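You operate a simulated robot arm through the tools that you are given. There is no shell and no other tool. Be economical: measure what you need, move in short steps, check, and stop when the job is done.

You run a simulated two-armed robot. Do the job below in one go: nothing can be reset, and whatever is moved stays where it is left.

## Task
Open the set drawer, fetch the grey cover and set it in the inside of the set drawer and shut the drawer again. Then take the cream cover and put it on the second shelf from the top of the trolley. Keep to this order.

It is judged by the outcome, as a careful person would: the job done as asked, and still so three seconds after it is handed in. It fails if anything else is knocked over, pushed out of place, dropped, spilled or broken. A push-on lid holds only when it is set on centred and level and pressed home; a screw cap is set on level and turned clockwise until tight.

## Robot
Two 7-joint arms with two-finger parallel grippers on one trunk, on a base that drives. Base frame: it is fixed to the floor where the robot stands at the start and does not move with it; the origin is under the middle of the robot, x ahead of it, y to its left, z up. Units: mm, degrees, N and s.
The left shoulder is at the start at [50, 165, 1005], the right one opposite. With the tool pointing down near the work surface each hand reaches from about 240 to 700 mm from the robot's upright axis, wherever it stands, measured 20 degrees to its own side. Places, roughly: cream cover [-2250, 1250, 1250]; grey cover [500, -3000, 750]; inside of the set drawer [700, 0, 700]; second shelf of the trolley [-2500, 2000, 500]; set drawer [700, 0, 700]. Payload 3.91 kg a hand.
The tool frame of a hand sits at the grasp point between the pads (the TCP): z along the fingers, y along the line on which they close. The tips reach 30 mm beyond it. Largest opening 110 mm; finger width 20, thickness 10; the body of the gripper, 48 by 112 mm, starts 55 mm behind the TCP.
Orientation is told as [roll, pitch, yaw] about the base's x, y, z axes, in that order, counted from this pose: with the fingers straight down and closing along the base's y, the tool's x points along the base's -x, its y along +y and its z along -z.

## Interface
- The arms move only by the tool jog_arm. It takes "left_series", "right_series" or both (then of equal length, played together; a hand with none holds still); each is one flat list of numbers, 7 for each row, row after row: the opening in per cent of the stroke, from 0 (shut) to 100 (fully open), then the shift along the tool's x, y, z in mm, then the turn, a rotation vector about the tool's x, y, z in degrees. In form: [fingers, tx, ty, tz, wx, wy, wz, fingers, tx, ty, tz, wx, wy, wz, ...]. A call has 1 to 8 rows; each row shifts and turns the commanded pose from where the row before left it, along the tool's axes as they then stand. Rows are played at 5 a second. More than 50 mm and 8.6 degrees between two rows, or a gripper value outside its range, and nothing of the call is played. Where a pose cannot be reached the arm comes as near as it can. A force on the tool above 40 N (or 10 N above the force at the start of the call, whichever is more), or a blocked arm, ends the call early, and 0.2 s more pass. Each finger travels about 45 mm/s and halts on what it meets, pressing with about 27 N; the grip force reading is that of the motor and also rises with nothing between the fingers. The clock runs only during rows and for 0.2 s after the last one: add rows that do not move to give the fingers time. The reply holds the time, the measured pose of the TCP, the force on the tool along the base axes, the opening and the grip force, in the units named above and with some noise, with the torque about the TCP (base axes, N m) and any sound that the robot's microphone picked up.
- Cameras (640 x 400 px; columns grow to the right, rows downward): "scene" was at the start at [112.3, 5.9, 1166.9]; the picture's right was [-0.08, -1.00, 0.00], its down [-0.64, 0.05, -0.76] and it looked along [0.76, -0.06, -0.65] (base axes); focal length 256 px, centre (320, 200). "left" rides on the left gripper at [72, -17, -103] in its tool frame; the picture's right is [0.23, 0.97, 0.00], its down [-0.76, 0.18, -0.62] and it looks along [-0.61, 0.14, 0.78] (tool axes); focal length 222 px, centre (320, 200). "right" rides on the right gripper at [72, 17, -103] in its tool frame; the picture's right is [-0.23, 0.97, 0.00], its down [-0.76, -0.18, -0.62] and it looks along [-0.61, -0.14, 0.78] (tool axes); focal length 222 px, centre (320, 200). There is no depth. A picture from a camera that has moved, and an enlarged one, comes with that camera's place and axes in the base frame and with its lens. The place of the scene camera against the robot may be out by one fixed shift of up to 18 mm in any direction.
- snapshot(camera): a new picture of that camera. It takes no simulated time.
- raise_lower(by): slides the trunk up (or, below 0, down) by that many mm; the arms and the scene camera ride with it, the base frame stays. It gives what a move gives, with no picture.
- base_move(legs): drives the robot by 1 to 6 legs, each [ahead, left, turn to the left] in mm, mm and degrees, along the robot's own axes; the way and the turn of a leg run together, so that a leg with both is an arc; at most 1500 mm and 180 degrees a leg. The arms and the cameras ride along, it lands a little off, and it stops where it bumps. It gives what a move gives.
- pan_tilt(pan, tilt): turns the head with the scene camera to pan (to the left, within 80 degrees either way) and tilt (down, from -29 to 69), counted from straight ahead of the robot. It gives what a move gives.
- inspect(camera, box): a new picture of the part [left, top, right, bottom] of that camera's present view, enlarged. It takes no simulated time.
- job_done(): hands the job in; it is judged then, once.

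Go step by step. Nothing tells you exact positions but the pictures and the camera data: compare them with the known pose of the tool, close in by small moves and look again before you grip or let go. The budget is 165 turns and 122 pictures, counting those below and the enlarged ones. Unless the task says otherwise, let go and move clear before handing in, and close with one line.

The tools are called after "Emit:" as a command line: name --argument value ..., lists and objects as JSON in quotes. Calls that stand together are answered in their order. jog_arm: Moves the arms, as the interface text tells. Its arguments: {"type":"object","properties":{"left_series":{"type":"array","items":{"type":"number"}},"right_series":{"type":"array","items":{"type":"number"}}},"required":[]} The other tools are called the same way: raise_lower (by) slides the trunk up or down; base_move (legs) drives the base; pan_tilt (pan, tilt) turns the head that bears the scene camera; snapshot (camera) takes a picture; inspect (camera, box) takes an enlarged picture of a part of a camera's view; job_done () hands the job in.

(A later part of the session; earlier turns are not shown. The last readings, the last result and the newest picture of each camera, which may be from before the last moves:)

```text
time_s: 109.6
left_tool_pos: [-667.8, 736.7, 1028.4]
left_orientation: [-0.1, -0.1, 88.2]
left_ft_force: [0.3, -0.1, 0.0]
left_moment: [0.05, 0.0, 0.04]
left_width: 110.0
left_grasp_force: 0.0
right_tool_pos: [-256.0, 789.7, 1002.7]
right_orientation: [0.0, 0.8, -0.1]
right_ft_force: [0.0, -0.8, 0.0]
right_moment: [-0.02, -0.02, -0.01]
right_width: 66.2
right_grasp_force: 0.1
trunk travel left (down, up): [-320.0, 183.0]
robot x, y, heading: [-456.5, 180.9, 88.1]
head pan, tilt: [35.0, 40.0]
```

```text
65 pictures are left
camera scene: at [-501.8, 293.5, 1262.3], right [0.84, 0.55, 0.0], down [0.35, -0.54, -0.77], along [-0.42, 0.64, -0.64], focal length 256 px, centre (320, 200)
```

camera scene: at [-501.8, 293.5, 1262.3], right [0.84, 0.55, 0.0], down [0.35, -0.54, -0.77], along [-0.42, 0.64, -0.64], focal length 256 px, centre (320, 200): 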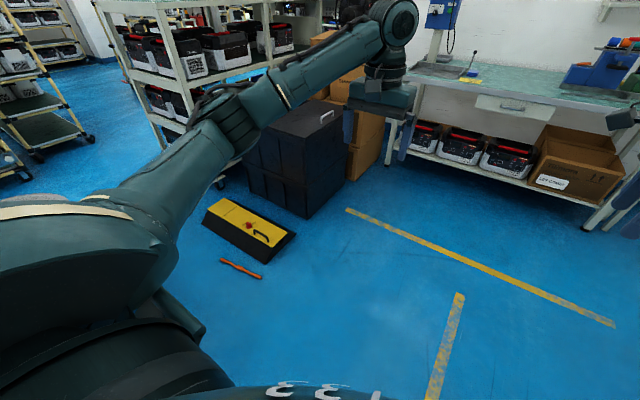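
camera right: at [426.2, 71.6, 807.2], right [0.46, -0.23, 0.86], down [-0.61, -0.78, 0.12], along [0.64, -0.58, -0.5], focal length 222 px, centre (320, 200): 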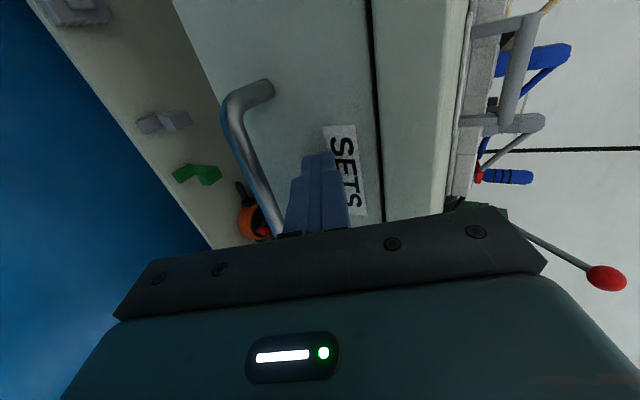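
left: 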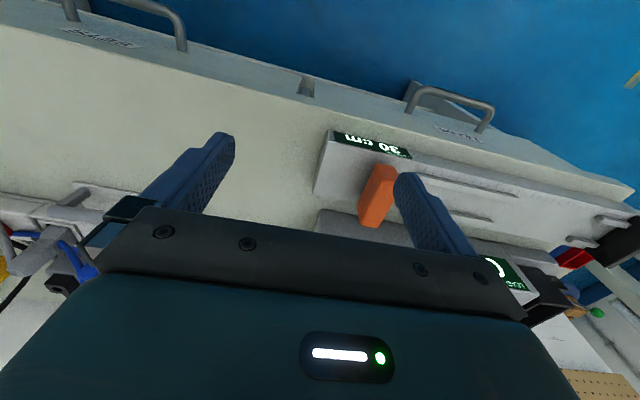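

There's a small table with a red tray close by, plus an orange stick and yellow box on the floor. I turn to face -x for a clear view of the route.

Emit:
base_move --legs '[[0, 0, 90]]'

Emit:
pan_tilt --pan 0 --tilt 30

Emit:
snapshot --camera "scene"

Emit:
pan_tilt --pan 30 --tilt 35

Emit:
snapshot --camera "scene"

```text
time_s: 113.8
left_tool_pos: [-1011.1, -35.0, 1028.7]
left_orientation: [0.0, -0.1, 178.3]
left_ft_force: [0.3, -0.5, -0.2]
left_moment: [0.01, 0.02, 0.02]
left_width: 110.0
left_grasp_force: 0.0
right_tool_pos: [-1064.7, 376.5, 1003.2]
right_orientation: [-0.1, 0.9, 90.2]
right_ft_force: [0.8, -0.1, 0.3]
right_moment: [0.03, 0.02, -0.03]
right_width: 65.9
right_grasp_force: 0.0
trunk travel left (down, up): [-320.0, 183.0]
robot x, y, heading: [-454.8, 182.4, 178.6]
head pan, tilt: [35.0, 40.0]
```

```text
time_s: 114.8
left_tool_pos: [-1011.6, -35.6, 1029.8]
left_orientation: [0.0, 0.1, 178.4]
left_ft_force: [-0.1, -0.1, -0.7]
left_moment: [-0.01, -0.05, -0.01]
left_width: 109.8
left_grasp_force: 0.0
right_tool_pos: [-1062.7, 375.6, 1002.5]
right_orientation: [0.0, 0.7, 90.0]
right_ft_force: [-0.4, 0.3, 0.4]
right_moment: [-0.03, 0.03, 0.0]
right_width: 66.0
right_grasp_force: 0.1
trunk travel left (down, up): [-320.0, 183.0]
robot x, y, heading: [-454.1, 177.8, 178.2]
head pan, tilt: [0.0, 30.0]
```

```text
64 pictures are left
camera scene: at [-575.8, 196.4, 1277.6], right [0.03, 1.0, 0.0], down [0.5, -0.01, -0.87], along [-0.87, 0.02, -0.5], focal length 256 px, centre (320, 200)
```

scene: 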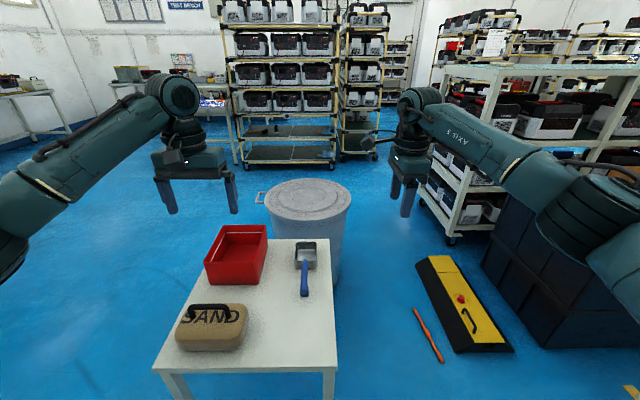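

```text
time_s: 115.8
left_tool_pos: [-1010.7, -35.2, 1029.5]
left_orientation: [-0.1, 0.0, 178.4]
left_ft_force: [0.8, 0.6, -0.1]
left_moment: [0.01, -0.01, 0.0]
left_width: 109.8
left_grasp_force: 0.0
right_tool_pos: [-1063.2, 375.5, 1002.9]
right_orientation: [-0.1, 0.8, 90.1]
right_ft_force: [-1.0, 0.4, 0.1]
right_moment: [-0.02, -0.04, -0.01]
right_width: 66.1
right_grasp_force: 0.0
trunk travel left (down, up): [-320.0, 183.0]
robot x, y, heading: [-453.4, 181.1, 178.5]
head pan, tilt: [30.0, 35.0]
```

```text
63 pictures are left
camera scene: at [-562.9, 152.2, 1269.9], right [-0.47, 0.88, 0.0], down [0.5, 0.27, -0.82], along [-0.72, -0.39, -0.57], focal length 256 px, centre (320, 200)
```

scene: 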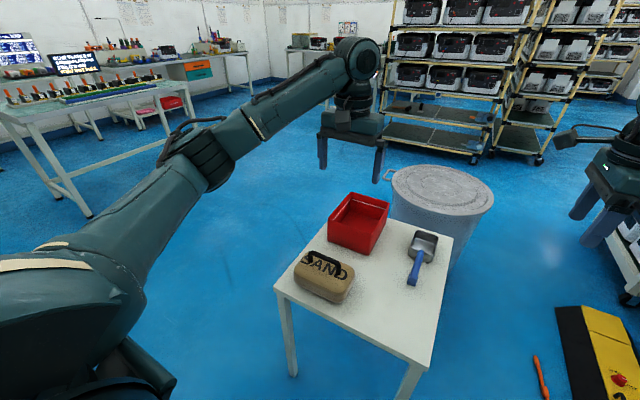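

The narrow gap between table/bin and the stick is risky, so I'll go round on the open left side: strafe to y ≈ -750, drive to x ≈ -2450, then face +y toward the trolley.

Emit:
base_move --legs '[[0, 930, 1.5], [1500, 0, 0], [500, 0, 0], [0, 0, -90]]'

Emit:
pan_tilt --pan 0 --tilt 15

Emit:
snapshot --camera "scene"

```text
time_s: 134.2
left_tool_pos: [-2723.4, -263.1, 1029.5]
left_orientation: [0.0, -0.1, 91.3]
left_ft_force: [-0.4, 0.1, -0.3]
left_moment: [0.01, 0.0, 0.02]
left_width: 110.1
left_grasp_force: 0.1
right_tool_pos: [-2316.6, -189.3, 1002.8]
right_orientation: [0.0, 0.8, 3.0]
right_ft_force: [0.6, -0.4, 1.5]
right_moment: [0.01, -0.01, -0.04]
right_width: 66.0
right_grasp_force: 0.0
trunk travel left (down, up): [-320.0, 183.0]
robot x, y, heading: [-2484.4, -807.5, 91.3]
head pan, tilt: [30.0, 35.0]
```

```text
time_s: 135.2
left_tool_pos: [-2723.2, -264.1, 1027.5]
left_orientation: [0.0, 0.0, 91.2]
left_ft_force: [-0.5, -0.2, -0.8]
left_moment: [-0.01, -0.03, 0.03]
left_width: 109.9
left_grasp_force: 0.0
right_tool_pos: [-2315.5, -190.2, 1003.8]
right_orientation: [-0.1, 0.9, 2.9]
right_ft_force: [-0.1, 0.2, 0.0]
right_moment: [-0.02, -0.03, 0.01]
right_width: 65.9
right_grasp_force: 0.3
trunk travel left (down, up): [-320.0, 183.0]
robot x, y, heading: [-2484.1, -807.0, 91.3]
head pan, tilt: [0.0, 15.0]
```

```text
62 pictures are left
camera scene: at [-2484.9, -673.0, 1301.8], right [1.0, 0.02, 0.0], down [0.01, -0.26, -0.97], along [-0.02, 0.97, -0.26], focal length 256 px, centre (320, 200)
```

scene: 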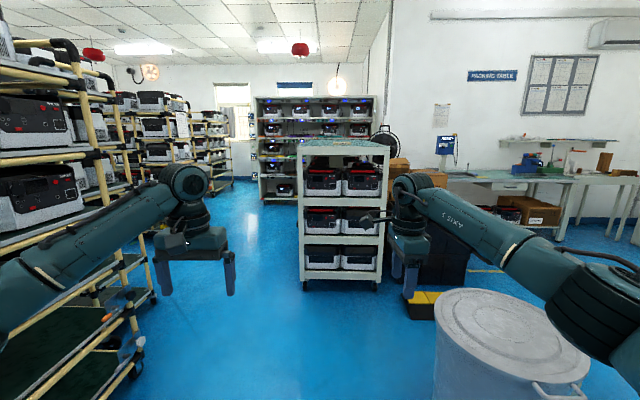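

The trolley's end faces me: deck at z ≈ 1208, shelves at ≈ 816, 475, 166 — the hint z = 500 fits the shelf at 475. I zoom in on it.

Emit:
inspect --camera "scene" --box '[280, 120, 420, 300]'

```text
2.22 times, centred on (350, 210) of scene
camera zoom: at [-2484.9, -673.0, 1301.8], right [1.0, 0.02, 0.0], down [0.01, -0.26, -0.97], along [-0.02, 0.97, -0.26], focal length 569 px, centre (253, 178)
```

zoom: 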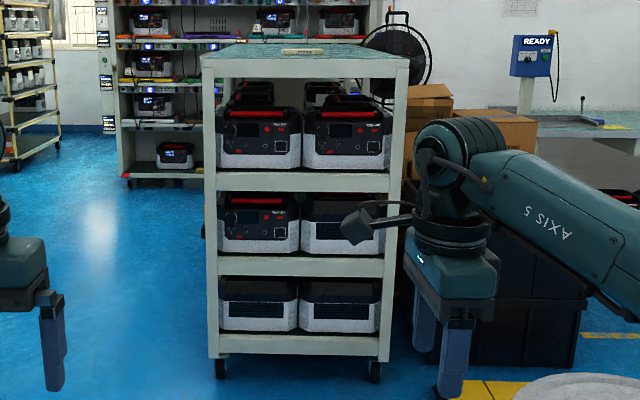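

The cream cover lies on the deck at about [-2350, 1400+], long side along x. I check the aisle on the trolley's left side, since I'd like to pick and place from there.

Emit:
pan_tilt --pan 25 --tilt 25

Emit:
snapshot --camera "scene"

```text
time_s: 136.1
left_tool_pos: [-2724.8, -264.4, 1028.4]
left_orientation: [0.0, -0.1, 91.2]
left_ft_force: [0.0, 0.6, 0.5]
left_moment: [0.01, 0.01, 0.03]
left_width: 109.6
left_grasp_force: 0.1
right_tool_pos: [-2317.2, -190.2, 1002.6]
right_orientation: [-0.1, 0.9, 2.8]
right_ft_force: [0.7, 0.0, -0.4]
right_moment: [0.02, 0.02, -0.01]
right_width: 65.9
right_grasp_force: 0.1
trunk travel left (down, up): [-320.0, 183.0]
robot x, y, heading: [-2481.1, -808.7, 91.4]
head pan, tilt: [25.0, 25.0]
```

```text
60 pictures are left
camera scene: at [-2523.5, -683.8, 1285.7], right [0.9, 0.44, 0.0], down [0.19, -0.38, -0.91], along [-0.4, 0.81, -0.42], focal length 256 px, centre (320, 200)
```

scene: 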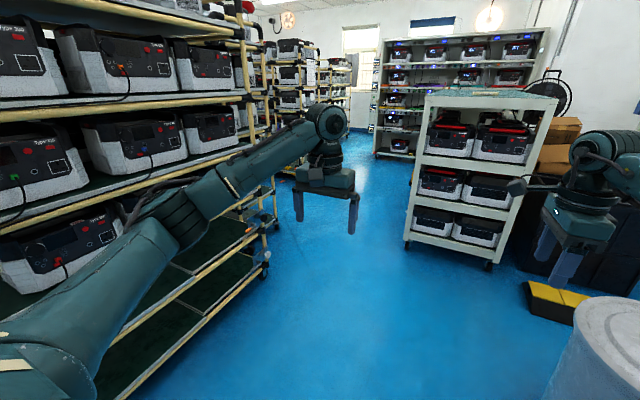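

Aisle between racks (x ≈ -3520) and trolley (x ≈ -2680) is about 840 mm wide. I'll face +x here in the open, raise the trunk, and re-pose the right hand (camera on top, to be tilted forward) before entering.

Emit:
base_move --legs '[[0, 0, -91.3]]'

Emit:
raise_lower --by 150

Emit:
jog_arm --right_series '[66, 0, 0, -20, 0, 0, 8.5, 66, 0, 0, -20, 0, 0, 8.5, 66, 0, 0, -20, 0, 0, 8.5, 66, 0, 0, -20, 0, 0, 8.5, 66, 0, 0, -20, 0, 0, 8.5, 66, 0, 0, -20, 0, 0, 8.5, 66, 0, 0, -20, 0, 0, 8.5, 66, 0, 0, 0, 0, 0, 8.5]' --left_series '[100, 0, 0, -20, 0, 0, 0, 100, 0, 0, -20, 0, 0, 0, 100, 0, 0, -20, 0, 0, 0, 100, 0, 0, -20, 0, 0, 0, 100, 0, 0, -20, 0, 0, 0, 100, 0, 0, -20, 0, 0, 0, 100, 0, 0, -20, 0, 0, 0, 100, 0, 0, 0, 0, 0, 0]'

```text
time_s: 140.4
left_tool_pos: [-1927.3, -585.4, 1027.5]
left_orientation: [0.1, 0.1, -1.0]
left_ft_force: [-0.7, -0.3, -0.1]
left_moment: [-0.02, -0.02, 0.03]
left_width: 110.1
left_grasp_force: 0.1
right_tool_pos: [-1869.2, -996.1, 1002.9]
right_orientation: [-0.1, 0.8, -89.2]
right_ft_force: [-0.3, 0.4, 0.2]
right_moment: [0.01, -0.02, -0.06]
right_width: 65.8
right_grasp_force: 0.0
trunk travel left (down, up): [-320.0, 183.0]
robot x, y, heading: [-2482.5, -808.4, -0.7]
head pan, tilt: [25.0, 25.0]
```

```text
time_s: 142.1
left_tool_pos: [-1927.2, -585.7, 1179.2]
left_orientation: [0.0, 0.1, -1.0]
left_ft_force: [0.0, -0.9, -0.7]
left_moment: [0.02, -0.03, 0.01]
left_width: 110.3
left_grasp_force: 0.1
right_tool_pos: [-1869.5, -996.1, 1153.0]
right_orientation: [-0.1, 0.9, -89.2]
right_ft_force: [0.5, 0.7, 0.7]
right_moment: [0.06, 0.03, 0.01]
right_width: 66.2
right_grasp_force: 0.1
trunk travel left (down, up): [-470.0, 33.0]
robot x, y, heading: [-2480.8, -808.9, -1.0]
head pan, tilt: [25.0, 25.0]
```

```text
time_s: 143.9
left_tool_pos: [-1926.3, -586.3, 1319.3]
left_orientation: [0.0, 0.1, -0.8]
left_ft_force: [-0.5, 0.0, -0.1]
left_moment: [0.0, 0.01, 0.01]
left_width: 110.1
left_grasp_force: 0.1
right_tool_pos: [-1869.2, -999.2, 1292.8]
right_orientation: [-0.7, 0.3, -157.2]
right_ft_force: [0.1, 0.4, 0.2]
right_moment: [-0.01, 0.01, 0.02]
right_width: 72.8
right_grasp_force: 0.0
trunk travel left (down, up): [-470.0, 33.0]
robot x, y, heading: [-2480.4, -809.4, -0.8]
head pan, tilt: [25.0, 25.0]
```

Rotation works. Finish the yaw to -181 (in line with the robot) and tilt 60° forward.

Emit:
jog_arm --right_series '[66, 0, 0, 0, 0, 0, 8, 66, 0, 0, 0, 0, 0, 8, 66, 0, 0, 0, 0, 0, 7.5, 66, 0, 0, 0, 0, 8.5, 0, 66, 0, 0, 0, 0, 8.5, 0, 66, 0, 0, 0, 0, 8.5, 0, 66, 0, 0, 0, 0, 8.5, 0, 66, 0, 0, 0, 0, 8.5, 0]'

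Emit:
jog_arm --right_series '[66, 0, 0, 0, 0, 8.5, 0, 66, 0, 0, 0, 0, 8.5, 0]'

Emit:
snapshot --camera "right"

Emit:
pan_tilt --pan 0 --tilt 25

Emit:
snapshot --camera "scene"

```text
time_s: 145.7
left_tool_pos: [-1927.5, -586.0, 1319.3]
left_orientation: [0.1, -0.1, -0.9]
left_ft_force: [0.5, 0.4, -0.3]
left_moment: [0.02, -0.02, 0.03]
left_width: 110.0
left_grasp_force: 0.0
right_tool_pos: [-1869.1, -998.0, 1293.8]
right_orientation: [-1.2, 42.5, 178.5]
right_ft_force: [-0.5, -0.2, 0.6]
right_moment: [-0.01, -0.01, 0.01]
right_width: 72.7
right_grasp_force: 0.2
trunk travel left (down, up): [-470.0, 33.0]
robot x, y, heading: [-2480.9, -809.1, -0.9]
head pan, tilt: [25.0, 25.0]
```

```text
time_s: 146.3
left_tool_pos: [-1927.5, -586.2, 1317.5]
left_orientation: [-0.1, 0.0, -0.9]
left_ft_force: [0.6, -0.1, 0.0]
left_moment: [0.01, 0.03, -0.01]
left_width: 110.1
left_grasp_force: 0.1
right_tool_pos: [-1867.7, -998.8, 1293.5]
right_orientation: [-1.6, 59.6, 177.9]
right_ft_force: [0.3, 0.5, 0.6]
right_moment: [0.0, -0.01, 0.02]
right_width: 72.6
right_grasp_force: 0.0
trunk travel left (down, up): [-470.0, 33.0]
robot x, y, heading: [-2482.0, -804.1, -0.8]
head pan, tilt: [25.0, 25.0]
```

```text
59 pictures are left
camera right: at [-1922.4, -1015.1, 1408.3], right [-0.13, -0.97, -0.21], down [-0.92, 0.19, -0.34], along [0.37, 0.15, -0.92], focal length 222 px, centre (320, 200)
```

right: 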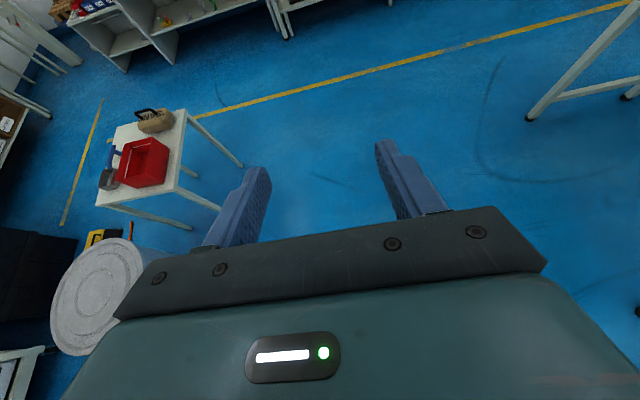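

```text
time_s: 147.2
left_tool_pos: [-1927.1, -585.0, 1318.5]
left_orientation: [0.0, -0.1, -0.8]
left_ft_force: [-0.1, 0.9, 0.7]
left_moment: [-0.04, 0.01, -0.01]
left_width: 110.2
left_grasp_force: 0.1
right_tool_pos: [-1869.2, -997.4, 1293.4]
right_orientation: [-1.5, 59.5, 178.0]
right_ft_force: [0.7, -0.4, -0.1]
right_moment: [-0.02, 0.01, 0.03]
right_width: 72.7
right_grasp_force: 0.1
trunk travel left (down, up): [-470.0, 33.0]
robot x, y, heading: [-2479.2, -809.6, -0.8]
head pan, tilt: [0.0, 25.0]
```

```text
58 pictures are left
camera scene: at [-2360.7, -797.5, 1435.6], right [-0.01, -1.0, 0.0], down [-0.42, 0.01, -0.91], along [0.91, -0.01, -0.42], focal length 256 px, centre (320, 200)
```

scene: 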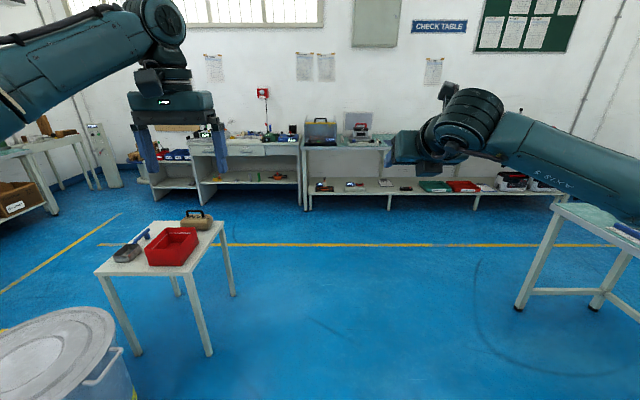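

Pose good. Now back into the aisle at x ≈ -3100 and strafe toward the trolley, stopping short to look.

Emit:
base_move --legs '[[-600, 0, 0.8], [0, 1400, 0]]'

Emit:
pan_tilt --pan 45 --tilt 25

Emit:
snapshot --camera "scene"

```text
time_s: 157.1
left_tool_pos: [-2513.2, 807.6, 1318.0]
left_orientation: [0.0, 0.1, -0.8]
left_ft_force: [-0.1, 0.2, 0.6]
left_moment: [-0.02, -0.03, 0.0]
left_width: 109.9
left_grasp_force: 0.0
right_tool_pos: [-2454.6, 394.9, 1292.4]
right_orientation: [-1.5, 59.5, 178.1]
right_ft_force: [0.1, 0.3, -0.8]
right_moment: [0.0, -0.03, -0.02]
right_width: 72.5
right_grasp_force: 0.1
trunk travel left (down, up): [-470.0, 33.0]
robot x, y, heading: [-3068.8, 587.3, -0.8]
head pan, tilt: [0.0, 25.0]
```

```text
time_s: 158.2
left_tool_pos: [-2513.6, 808.5, 1319.0]
left_orientation: [0.1, 0.0, -0.9]
left_ft_force: [0.6, 0.1, -0.3]
left_moment: [0.02, 0.01, -0.01]
left_width: 109.9
left_grasp_force: 0.0
right_tool_pos: [-2454.4, 393.9, 1292.4]
right_orientation: [-1.6, 59.4, 178.1]
right_ft_force: [0.0, -0.3, -0.2]
right_moment: [-0.02, -0.01, 0.04]
right_width: 73.1
right_grasp_force: 0.1
trunk travel left (down, up): [-470.0, 33.0]
robot x, y, heading: [-3068.6, 582.7, -1.1]
head pan, tilt: [45.0, 25.0]
```

```text
57 pictures are left
camera scene: at [-2973.1, 660.1, 1435.6], right [0.7, -0.72, 0.0], down [-0.3, -0.29, -0.91], along [0.65, 0.63, -0.42], focal length 256 px, centre (320, 200)
```

scene: 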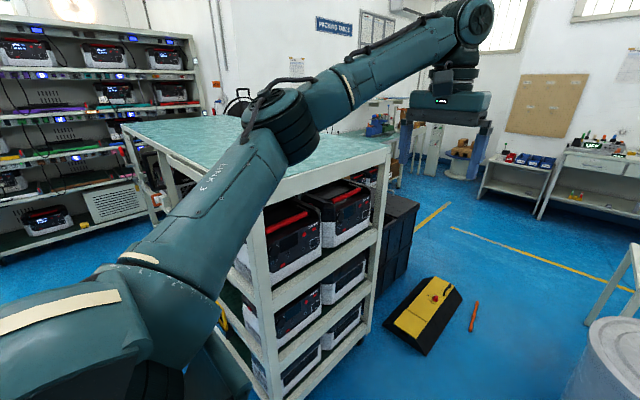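

The deck is clear except (hidden behind the elbow) the cover; trolley spans x -2690…-2131, y 1120…2550. I centre in the aisle and strafe so the right hand's camera sees the cover.

Emit:
base_move --legs '[[-40, 0, 1], [0, 780, 0]]'

Emit:
snapshot --camera "right"

Emit:
pan_tilt --pan 0 --tilt 30

Emit:
snapshot --camera "scene"

```text
time_s: 162.9
left_tool_pos: [-2559.1, 1594.8, 1319.0]
left_orientation: [0.0, 0.0, 0.0]
left_ft_force: [-0.3, -0.1, 0.0]
left_moment: [-0.03, 0.02, 0.01]
left_width: 109.8
left_grasp_force: 0.1
right_tool_pos: [-2493.3, 1183.9, 1293.6]
right_orientation: [-1.5, 59.4, 178.9]
right_ft_force: [0.1, -0.6, 0.5]
right_moment: [-0.01, -0.01, 0.0]
right_width: 72.7
right_grasp_force: 0.0
trunk travel left (down, up): [-470.0, 33.0]
robot x, y, heading: [-3110.4, 1363.7, 0.1]
head pan, tilt: [45.0, 25.0]
```

```text
56 pictures are left
camera right: at [-2546.3, 1166.0, 1407.9], right [-0.11, -0.97, -0.21], down [-0.92, 0.18, -0.34], along [0.36, 0.16, -0.92], focal length 222 px, centre (320, 200)
```

right: 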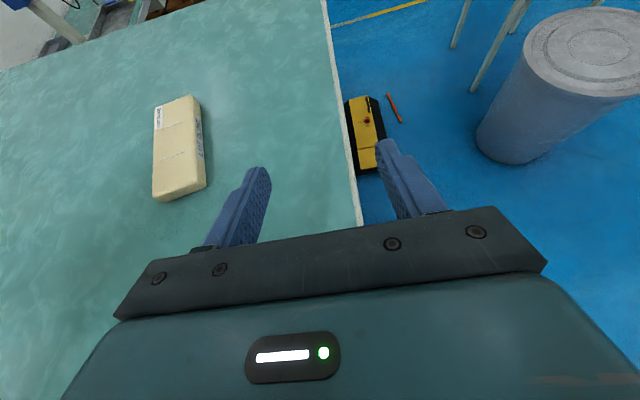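

```text
time_s: 164.0
left_tool_pos: [-2558.3, 1595.8, 1318.8]
left_orientation: [0.0, 0.0, 0.0]
left_ft_force: [-0.4, -0.4, -0.5]
left_moment: [0.0, 0.03, 0.0]
left_width: 110.0
left_grasp_force: 0.0
right_tool_pos: [-2492.9, 1183.3, 1292.6]
right_orientation: [-1.5, 59.4, 178.9]
right_ft_force: [-0.5, 0.7, -0.5]
right_moment: [0.02, -0.01, 0.03]
right_width: 72.5
right_grasp_force: 0.0
trunk travel left (down, up): [-470.0, 33.0]
robot x, y, heading: [-3105.1, 1358.9, -0.0]
head pan, tilt: [0.0, 30.0]
```

```text
55 pictures are left
camera scene: at [-2989.8, 1376.1, 1427.7], right [0.0, -1.0, 0.0], down [-0.5, 0.0, -0.87], along [0.87, 0.0, -0.5], focal length 256 px, centre (320, 200)
```

scene: 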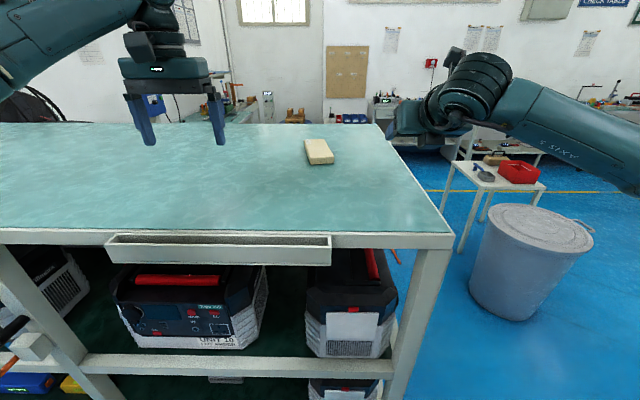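

The cream cover is at about [-2355, 1379], top near z 1208, turned ~8° about z. I strafe the base 185 mm, align the yaw and reach over it.

Emit:
base_move --legs '[[0, 188, 0]]'

Emit:
jog_arm --right_series '[80, 0, 0, 0, 4.1, 0, -2.4, 80, 0, 0, 0, 4.1, 0, -2.4, 80, 15, 0, 26, 0, 0, 0, 80, 0, 0, 0, 0, 0, 0]'

Emit:
snapshot --camera "right"

```text
time_s: 165.6
left_tool_pos: [-2557.2, 1781.5, 1319.1]
left_orientation: [0.0, 0.0, -0.1]
left_ft_force: [1.0, 1.1, 0.4]
left_moment: [-0.04, -0.02, 0.01]
left_width: 110.3
left_grasp_force: 0.0
right_tool_pos: [-2492.7, 1369.8, 1292.3]
right_orientation: [-1.6, 59.4, 178.7]
right_ft_force: [0.5, -0.1, -0.1]
right_moment: [0.02, 0.02, -0.02]
right_width: 72.5
right_grasp_force: 0.0
trunk travel left (down, up): [-470.0, 33.0]
robot x, y, heading: [-3110.2, 1551.7, -0.1]
head pan, tilt: [0.0, 30.0]
```

```text
time_s: 166.6
left_tool_pos: [-2557.8, 1782.9, 1318.7]
left_orientation: [0.0, 0.0, -0.1]
left_ft_force: [-0.3, 0.0, -0.5]
left_moment: [0.05, -0.01, -0.01]
left_width: 109.9
left_grasp_force: 0.0
right_tool_pos: [-2464.9, 1374.6, 1292.6]
right_orientation: [-1.6, 59.6, -171.8]
right_ft_force: [0.3, 0.2, -0.3]
right_moment: [-0.01, -0.02, 0.02]
right_width: 88.1
right_grasp_force: 0.1
trunk travel left (down, up): [-470.0, 33.0]
robot x, y, heading: [-3108.0, 1549.1, -0.2]
head pan, tilt: [0.0, 30.0]
```

```text
54 pictures are left
camera right: at [-2514.8, 1348.0, 1407.8], right [0.05, -0.98, -0.21], down [-0.94, 0.03, -0.34], along [0.34, 0.21, -0.92], focal length 222 px, centre (320, 200)
```

right: 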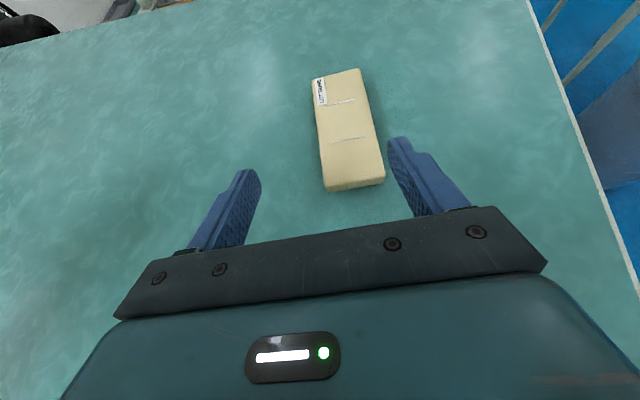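

Measured again: the cover's axis runs from [-2426, 1360] to [-2280, 1380], in line with my tool azimuth. I shift 20 mm sideways, 82 mm forward and 35 mm down.

Emit:
jog_arm --right_series '[80, 0, 19.5, 0, 0, 0, 0, 80, 4, 0, 29.5, 0, 0, 0, 80, 4, 0, 29.5, 0, 0, 0, 80, 3.3, 0, 29.4, 0, 0, 0, 80, 0, 0, 0, 0, 0, 0]'

Emit:
snapshot --camera "right"

Emit:
inspect --camera "scene" --box '[260, 80, 500, 230]'

```text
time_s: 167.8
left_tool_pos: [-2557.9, 1781.4, 1319.5]
left_orientation: [0.0, 0.0, 0.0]
left_ft_force: [-1.1, 0.4, 0.3]
left_moment: [0.0, 0.01, 0.0]
left_width: 110.1
left_grasp_force: 0.1
right_tool_pos: [-2379.1, 1369.2, 1256.4]
right_orientation: [-1.5, 59.7, -171.8]
right_ft_force: [-0.5, 0.2, 0.0]
right_moment: [0.01, -0.03, 0.0]
right_width: 88.1
right_grasp_force: 0.0
trunk travel left (down, up): [-470.0, 33.0]
robot x, y, heading: [-3110.7, 1552.0, -0.2]
head pan, tilt: [0.0, 30.0]
```

```text
53 pictures are left
camera right: at [-2430.1, 1343.1, 1371.9], right [0.05, -0.98, -0.21], down [-0.94, 0.03, -0.34], along [0.34, 0.21, -0.92], focal length 222 px, centre (320, 200)
```

right: 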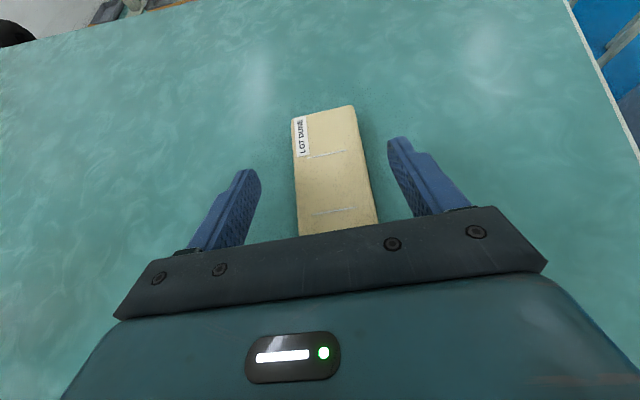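

```text
2.67 times, centred on (380, 155) of scene
camera zoom: at [-2990.1, 1563.7, 1427.7], right [0.0, -1.0, 0.0], down [-0.5, 0.0, -0.87], along [0.87, 0.0, -0.5], focal length 683 px, centre (160, 320)
```

zoom: 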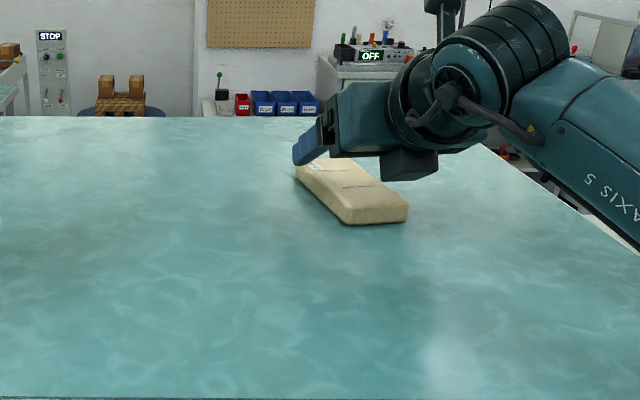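

Lateral alignment is within 2 mm. Descend 42 mm in steps and check.

Emit:
jog_arm --right_series '[80, -12.1, 2, 7.1, 0, 0, 0, 80, -12.1, 0, 7.1, 0, 0, 0, 80, -12.1, 0, 7.1, 0, 0, 0, 80, 0, 0, 0, 0, 0, 0]'

Emit:
snapshot --camera "right"

Emit:
inspect --camera "scene" --box '[320, 100, 480, 200]'

```text
time_s: 168.8
left_tool_pos: [-2559.4, 1782.0, 1318.9]
left_orientation: [-0.1, -0.1, -0.1]
left_ft_force: [0.6, -0.8, -1.0]
left_moment: [-0.02, 0.01, 0.02]
left_width: 110.1
left_grasp_force: 0.0
right_tool_pos: [-2380.4, 1369.1, 1224.2]
right_orientation: [-1.2, 60.5, -171.5]
right_ft_force: [12.1, -2.8, 23.7]
right_moment: [-1.03, -0.99, 0.47]
right_width: 89.8
right_grasp_force: 2.0
trunk travel left (down, up): [-470.0, 33.0]
robot x, y, heading: [-3108.5, 1550.9, -0.1]
head pan, tilt: [0.0, 30.0]
```

```text
51 pictures are left
camera right: at [-2432.1, 1342.3, 1338.1], right [0.05, -0.98, -0.21], down [-0.93, 0.03, -0.35], along [0.35, 0.21, -0.91], focal length 222 px, centre (320, 200)
```

right: 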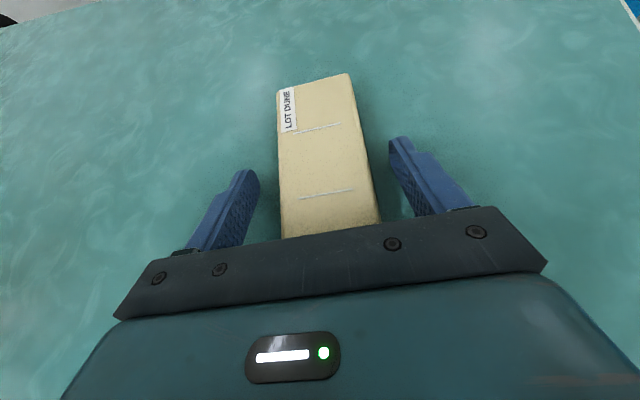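

```text
4.00 times, centred on (400, 150) of scene
camera zoom: at [-2991.0, 1564.7, 1428.2], right [0.0, -1.0, 0.0], down [-0.5, 0.0, -0.87], along [0.87, 0.0, -0.5], focal length 1024 px, centre (0, 400)
```

zoom: 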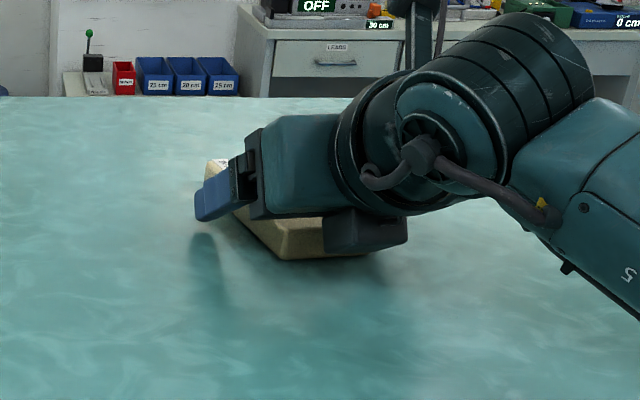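

The box on the underside of the hand touches the cover's near end at this steep tilt. I lift, reduce the tilt to 45° and try again.

Emit:
jog_arm --right_series '[80, 17.3, 0, -10.1, 0, 0, 0, 80, 17.3, 0, -10.1, 0, 0, 0, 80, 0, 0, 0, 0, -7.5, 0, 80, 0, 0, 0, 0, -7.5, 0, 80, 0, 0, 0, 0, 0, 0]'

Emit:
snapshot --camera "right"

Emit:
inspect --camera "scene" --box '[320, 100, 480, 200]'

```text
time_s: 170.0
left_tool_pos: [-2557.1, 1781.7, 1318.2]
left_orientation: [0.0, 0.0, -0.1]
left_ft_force: [-0.3, 0.3, -1.1]
left_moment: [-0.01, 0.0, -0.02]
left_width: 110.0
left_grasp_force: 0.2
right_tool_pos: [-2379.9, 1367.4, 1255.1]
right_orientation: [-1.2, 44.3, -171.4]
right_ft_force: [-0.3, 0.1, -0.1]
right_moment: [-0.02, -0.03, 0.02]
right_width: 88.0
right_grasp_force: 0.1
trunk travel left (down, up): [-470.0, 33.0]
robot x, y, heading: [-3106.4, 1554.1, -0.1]
head pan, tilt: [0.0, 30.0]
```

```text
49 pictures are left
camera right: at [-2398.1, 1346.1, 1379.4], right [0.0, -0.98, -0.17], down [-1.0, 0.01, -0.09], along [0.09, 0.17, -0.98], focal length 222 px, centre (320, 200)
```

right: 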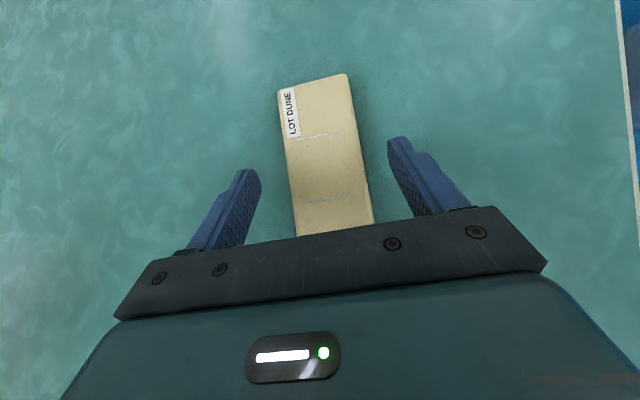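

```text
4.00 times, centred on (400, 150) of scene
camera zoom: at [-2989.6, 1563.7, 1427.6], right [0.0, -1.0, 0.0], down [-0.5, 0.0, -0.87], along [0.87, 0.0, -0.5], focal length 1024 px, centre (0, 400)
```

zoom: 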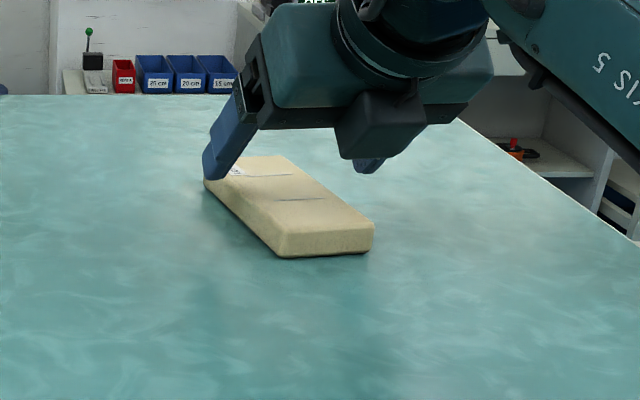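

Now the underside box stays clear. Descend 42 mm at 45° tilt.

Emit:
jog_arm --right_series '[80, -9.8, 0, 10, 0, 0, 0, 80, -9.8, 0, 10, 0, 0, 0, 80, -7, 0, 7.2, 0, 0, 0, 80, 0, 0, 0, 0, 0, 0]'

Emit:
inspect --camera "scene" --box '[320, 100, 480, 200]'

```text
time_s: 171.0
left_tool_pos: [-2559.5, 1782.8, 1320.8]
left_orientation: [0.0, -0.2, -0.1]
left_ft_force: [0.4, 0.6, -0.6]
left_moment: [0.01, 0.01, -0.01]
left_width: 110.1
left_grasp_force: 0.0
right_tool_pos: [-2380.9, 1367.7, 1228.2]
right_orientation: [-0.8, 45.9, -170.9]
right_ft_force: [11.5, -3.2, 33.9]
right_moment: [-1.62, -1.13, 0.48]
right_width: 90.2
right_grasp_force: 2.2
trunk travel left (down, up): [-470.0, 33.0]
robot x, y, heading: [-3107.0, 1550.6, 0.1]
head pan, tilt: [0.0, 30.0]
```

```text
4.00 times, centred on (400, 150) of scene
camera zoom: at [-2992.2, 1564.9, 1428.4], right [0.0, -1.0, 0.0], down [-0.5, 0.0, -0.87], along [0.87, 0.0, -0.5], focal length 1024 px, centre (0, 400)
```

zoom: 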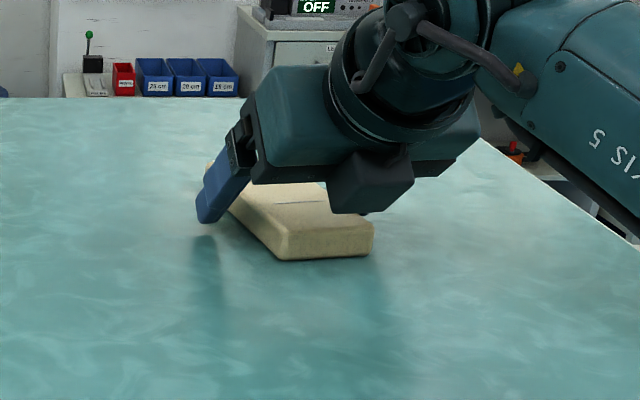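

The contact heights at both tilts point to the deck being at about z 1200, so the fingertips are simply touching it. I lift ~2 mm clear, level slightly, and close.

Emit:
jog_arm --right_series '[80, 9, 0, -9.3, -0.6, 0, -0.6, 80, 0, 0, 0, 0, 0, 0, 80, 0, 0, 0, 0, 0, 0]'

Emit:
snapshot --camera "right"

```text
time_s: 171.8
left_tool_pos: [-2557.5, 1782.1, 1318.3]
left_orientation: [0.0, 0.0, -0.1]
left_ft_force: [1.0, -0.2, -0.3]
left_moment: [-0.02, -0.02, -0.01]
left_width: 110.0
left_grasp_force: 0.0
right_tool_pos: [-2380.5, 1367.2, 1228.7]
right_orientation: [0.1, 44.3, -170.6]
right_ft_force: [4.7, 0.9, 4.6]
right_moment: [-0.25, -0.23, 0.15]
right_width: 88.3
right_grasp_force: 0.1
trunk travel left (down, up): [-470.0, 33.0]
robot x, y, heading: [-3110.4, 1548.0, -0.1]
head pan, tilt: [0.0, 30.0]
```

```text
46 pictures are left
camera right: at [-2398.8, 1348.0, 1353.4], right [0.0, -0.99, -0.16], down [-1.0, 0.01, -0.09], along [0.09, 0.16, -0.98], focal length 222 px, centre (320, 200)
```

right: 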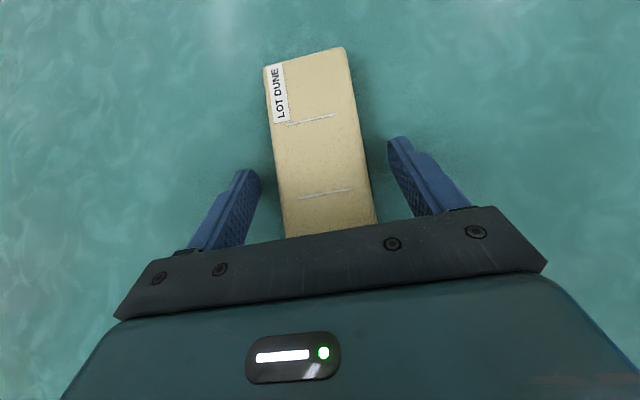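

Light touch only. Lift 1.5 mm more and close on the cover.

Emit:
jog_arm --right_series '[80, 1, 0, -1, 0, 0, 0, 0, 0, 0, 0, 0, 0, 0, 0, 0, 0, 0, 0, 0, 0, 0, 0, 0, 0, 0, 0, 0, 0, 0, 0, 0, 0, 0, 0]'

Emit:
jog_arm --right_series '[0, 14, 0, -14.3, 0, 0, 0, 0, 14, 0, -14.3, 0, 0, 0, 0, 14, 0, -14.3, 0, 0, 0, 0, 0, 0, 0, 0, 0, 0]'

Emit:
snapshot --camera "right"

Emit:
snapshot --camera "scene"

```text
time_s: 173.0
left_tool_pos: [-2557.8, 1782.0, 1317.9]
left_orientation: [0.0, 0.0, -0.1]
left_ft_force: [-0.1, -0.4, 0.0]
left_moment: [0.02, -0.01, 0.0]
left_width: 110.1
left_grasp_force: 0.0
right_tool_pos: [-2380.3, 1366.9, 1230.7]
right_orientation: [0.0, 44.5, -170.5]
right_ft_force: [0.5, -0.3, -0.9]
right_moment: [-0.04, 0.03, 0.0]
right_width: 57.9
right_grasp_force: 27.4
trunk travel left (down, up): [-470.0, 33.0]
robot x, y, heading: [-3108.3, 1552.6, -0.2]
head pan, tilt: [0.0, 30.0]
```

```text
time_s: 174.0
left_tool_pos: [-2557.1, 1781.5, 1318.3]
left_orientation: [0.0, 0.0, -0.1]
left_ft_force: [0.1, 0.3, 0.1]
left_moment: [-0.01, 0.04, 0.0]
left_width: 110.1
left_grasp_force: 0.1
right_tool_pos: [-2378.4, 1368.7, 1291.5]
right_orientation: [0.0, 44.5, -170.5]
right_ft_force: [-0.3, 0.0, -1.1]
right_moment: [0.0, 0.04, 0.01]
right_width: 57.8
right_grasp_force: 26.6
trunk travel left (down, up): [-470.0, 33.0]
robot x, y, heading: [-3105.9, 1548.6, -0.1]
head pan, tilt: [0.0, 30.0]
```

```text
45 pictures are left
camera right: at [-2397.7, 1349.2, 1416.4], right [0.0, -0.99, -0.16], down [-1.0, 0.01, -0.09], along [0.09, 0.16, -0.98], focal length 222 px, centre (320, 200)
```

right: 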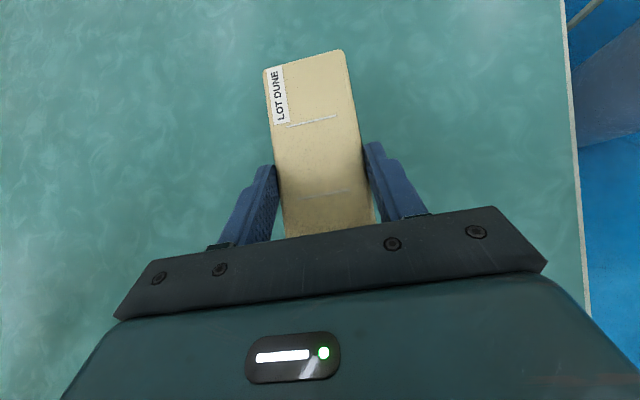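

```text
44 pictures are left
camera scene: at [-2989.2, 1563.7, 1427.6], right [0.0, -1.0, 0.0], down [-0.5, 0.0, -0.87], along [0.87, 0.0, -0.5], focal length 256 px, centre (320, 200)
```

scene: 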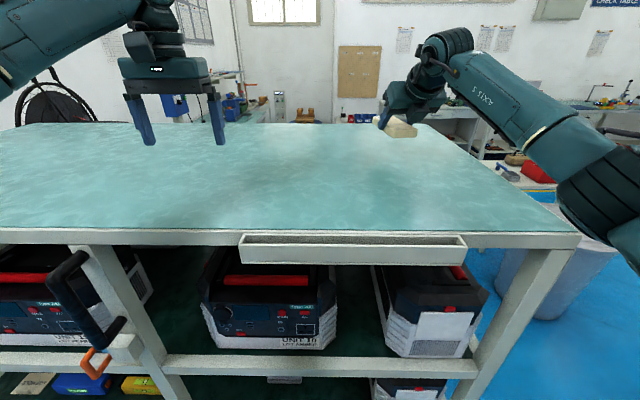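

The cream cover is held level (57.8 mm). I look down at the trolley's side to find free space on the second shelf.

Emit:
pan_tilt --pan 15 --tilt 62

Emit:
snapshot --camera "scene"

Emit:
pan_tilt --pan 60 --tilt 45

Emit:
snapshot --camera "scene"

```text
time_s: 174.9
left_tool_pos: [-2557.8, 1780.8, 1320.2]
left_orientation: [0.0, 0.0, 0.0]
left_ft_force: [0.5, -0.4, 0.0]
left_moment: [0.03, 0.0, 0.01]
left_width: 109.9
left_grasp_force: 0.0
right_tool_pos: [-2379.2, 1369.6, 1292.6]
right_orientation: [0.1, 44.6, -170.5]
right_ft_force: [-0.7, 0.1, -0.9]
right_moment: [0.03, 0.03, -0.01]
right_width: 57.7
right_grasp_force: 27.4
trunk travel left (down, up): [-470.0, 33.0]
robot x, y, heading: [-3108.2, 1549.9, -0.1]
head pan, tilt: [15.0, 62.0]
```

```text
43 pictures are left
camera scene: at [-3017.7, 1580.6, 1383.3], right [0.26, -0.97, 0.0], down [-0.85, -0.23, -0.47], along [0.45, 0.12, -0.88], focal length 256 px, centre (320, 200)
```

scene: 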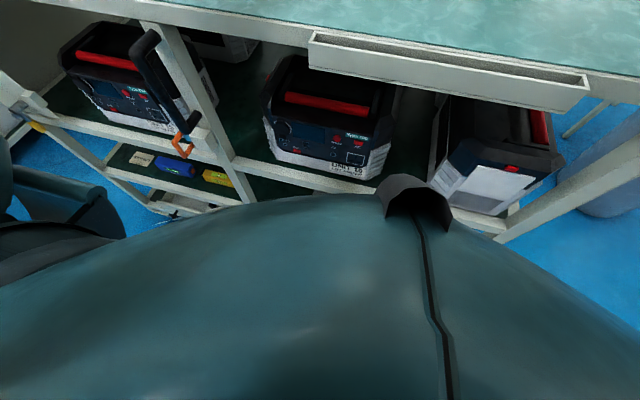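

```text
time_s: 176.1
left_tool_pos: [-2556.2, 1781.8, 1318.3]
left_orientation: [0.0, 0.0, -0.1]
left_ft_force: [1.1, 0.1, -0.4]
left_moment: [0.0, 0.02, 0.01]
left_width: 110.1
left_grasp_force: 0.0
right_tool_pos: [-2379.1, 1368.2, 1291.3]
right_orientation: [-0.1, 44.6, -170.5]
right_ft_force: [-0.8, 0.3, -2.1]
right_moment: [0.0, 0.01, 0.03]
right_width: 57.5
right_grasp_force: 27.0
trunk travel left (down, up): [-470.0, 33.0]
robot x, y, heading: [-3107.9, 1550.5, 0.1]
head pan, tilt: [60.0, 45.0]
```

```text
42 pictures are left
camera scene: at [-3039.1, 1634.4, 1405.0], right [0.86, -0.5, 0.0], down [-0.36, -0.61, -0.71], along [0.35, 0.61, -0.71], focal length 256 px, centre (320, 200)
```

scene: 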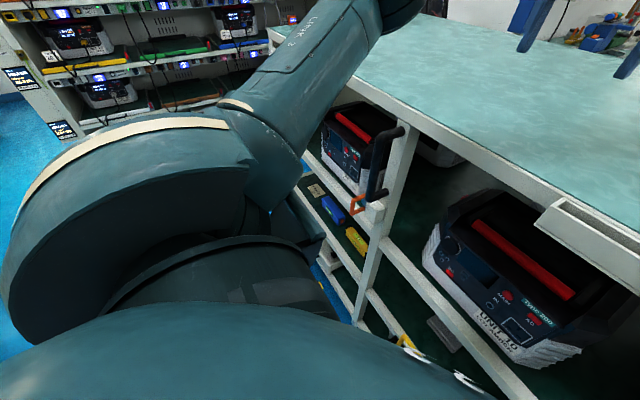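

Shelf 2 seems to have free front space in the right bay. I'll strafe back out to the open, tuck both hands, lower the trunk there, then come back in low.

Emit:
base_move --legs '[[0, -1050, 0]]'

Emit:
jog_arm --left_series '[20, 40, 0, 0, 0, 0, 0, 20, 40, 0, 0, 0, 0, 0, 20, 40, 0, 0, 0, 0, 0, 20, 40, 0, 0, 0, 0, 0, 20, 40, 0, 0, 0, 0, 0, 20, 40, 0, 0, 0, 0, 0]' --right_series '[0, -25, 20, -25, 0, 0, 0, 0, -25, 25, -25, 0, 0, 0, 0, -25, 25, -25, 0, 0, 0, 0, -25, 25, -25, 0, 0, 0, 0, -25, 25, -25, 0, 0, 0, 0, -25, 25, -25, 0, 0, 0]'

Emit:
pan_tilt --pan 30 --tilt 30

Emit:
snapshot --camera "scene"

```text
time_s: 181.5
left_tool_pos: [-2557.5, 731.3, 1317.6]
left_orientation: [0.0, -0.1, 0.1]
left_ft_force: [0.1, -0.1, -0.8]
left_moment: [0.0, 0.03, 0.03]
left_width: 109.9
left_grasp_force: 0.1
right_tool_pos: [-2379.6, 320.3, 1291.7]
right_orientation: [0.0, 44.6, -170.3]
right_ft_force: [-0.6, -0.1, -1.4]
right_moment: [-0.01, 0.05, -0.05]
right_width: 57.7
right_grasp_force: 27.7
trunk travel left (down, up): [-470.0, 33.0]
robot x, y, heading: [-3108.9, 497.9, -0.1]
head pan, tilt: [60.0, 45.0]
```

```text
time_s: 182.9
left_tool_pos: [-2802.5, 730.8, 1320.7]
left_orientation: [0.1, 0.0, 0.1]
left_ft_force: [0.3, 0.1, 0.4]
left_moment: [0.04, -0.03, 0.04]
left_width: 22.0
left_grasp_force: 0.1
right_tool_pos: [-2561.8, 140.0, 1291.0]
right_orientation: [0.1, 44.6, -170.1]
right_ft_force: [-0.4, -0.3, -1.1]
right_moment: [-0.04, 0.02, 0.04]
right_width: 57.8
right_grasp_force: 27.3
trunk travel left (down, up): [-470.0, 33.0]
robot x, y, heading: [-3108.4, 496.6, 0.1]
head pan, tilt: [60.0, 45.0]
```

```text
time_s: 183.8
left_tool_pos: [-2799.7, 731.3, 1320.0]
left_orientation: [0.0, 0.0, 0.1]
left_ft_force: [-0.8, 0.1, 0.3]
left_moment: [-0.01, 0.02, -0.03]
left_width: 21.9
left_grasp_force: 0.0
right_tool_pos: [-2560.8, 141.7, 1289.5]
right_orientation: [0.0, 44.6, -170.3]
right_ft_force: [-0.4, -0.7, -2.2]
right_moment: [0.02, 0.03, -0.03]
right_width: 57.7
right_grasp_force: 26.8
trunk travel left (down, up): [-470.0, 33.0]
robot x, y, heading: [-3107.8, 501.8, 0.1]
head pan, tilt: [30.0, 30.0]
```

```text
41 pictures are left
camera scene: at [-3001.9, 558.4, 1427.6], right [0.5, -0.86, 0.0], down [-0.43, -0.25, -0.87], along [0.75, 0.43, -0.5], focal length 256 px, centre (320, 200)
```

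scene: 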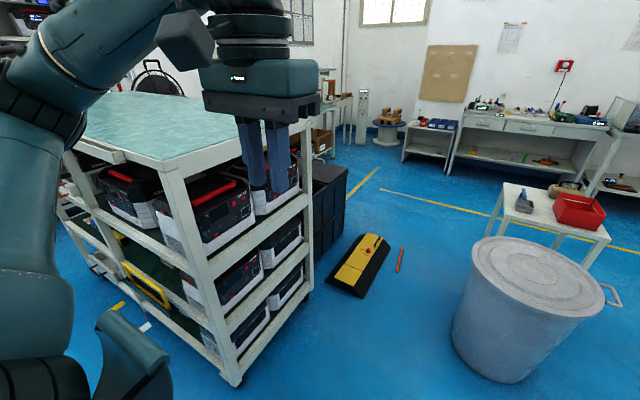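

A yellow bar appears near the second shelf's front. I zoom in on that side.

Emit:
inspect --camera "scene" --box '[50, 150, 310, 390]'

Emit:
jog_arm --right_series '[0, -20, 0, -20, -3.4, 0, 3.4, 0, -20, 0, -20, -3.4, 0, 3.4, 0, -29, 0, -29, 0, 0, 0, 0, -29, 0, -29, 0, 0, 0, 0, -29, 0, -29, 0, 0, 0, 0, -29, 0, -29, 0, 0, 0]'

```text
1.67 times, centred on (180, 270) of scene
camera zoom: at [-3001.9, 558.4, 1427.6], right [0.5, -0.86, 0.0], down [-0.43, -0.25, -0.87], along [0.75, 0.43, -0.5], focal length 427 px, centre (553, 83)
```

zoom: 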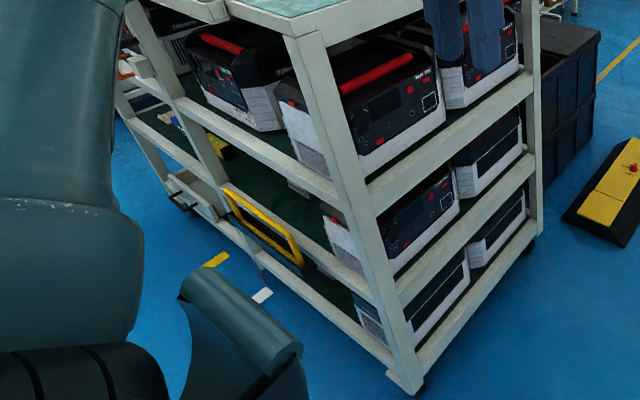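

```text
time_s: 185.2
left_tool_pos: [-2800.9, 731.9, 1319.9]
left_orientation: [0.0, -0.1, 0.1]
left_ft_force: [0.4, 0.3, -0.3]
left_moment: [-0.03, -0.04, 0.01]
left_width: 22.3
left_grasp_force: 0.0
right_tool_pos: [-2786.5, 134.7, 1293.5]
right_orientation: [0.2, 44.6, -179.7]
right_ft_force: [-0.4, 0.1, -1.1]
right_moment: [0.01, 0.04, -0.02]
right_width: 57.9
right_grasp_force: 27.1
trunk travel left (down, up): [-470.0, 33.0]
robot x, y, heading: [-3107.8, 501.4, 0.0]
head pan, tilt: [30.0, 30.0]
```

A yellow-framed item hangs at the second shelf's side rail; I must stay above it. Hands are tucked, so I lower the trunk here and look into the shelf.

Emit:
raise_lower --by -460

Emit:
pan_tilt --pan 50 --tilt 20

Emit:
snapshot --camera "scene"

```text
refused: -460 is not a number from -400 to 400
```

```text
time_s: 186.1
left_tool_pos: [-2799.6, 731.2, 1319.8]
left_orientation: [-0.1, 0.0, 0.0]
left_ft_force: [0.0, 0.4, 0.2]
left_moment: [-0.04, -0.03, 0.0]
left_width: 21.9
left_grasp_force: 0.0
right_tool_pos: [-2783.0, 133.2, 1294.3]
right_orientation: [0.0, 44.5, -179.9]
right_ft_force: [0.0, 0.5, -1.7]
right_moment: [0.0, 0.01, -0.02]
right_width: 58.0
right_grasp_force: 27.0
trunk travel left (down, up): [-470.0, 33.0]
robot x, y, heading: [-3107.3, 502.3, 0.1]
head pan, tilt: [50.0, 20.0]
```

```text
39 pictures are left
camera scene: at [-3020.5, 584.4, 1443.7], right [0.77, -0.64, 0.0], down [-0.22, -0.26, -0.94], along [0.6, 0.72, -0.34], focal length 256 px, centre (320, 200)
```

scene: 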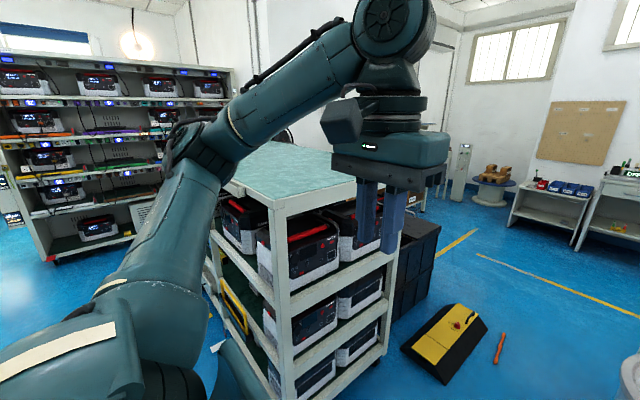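

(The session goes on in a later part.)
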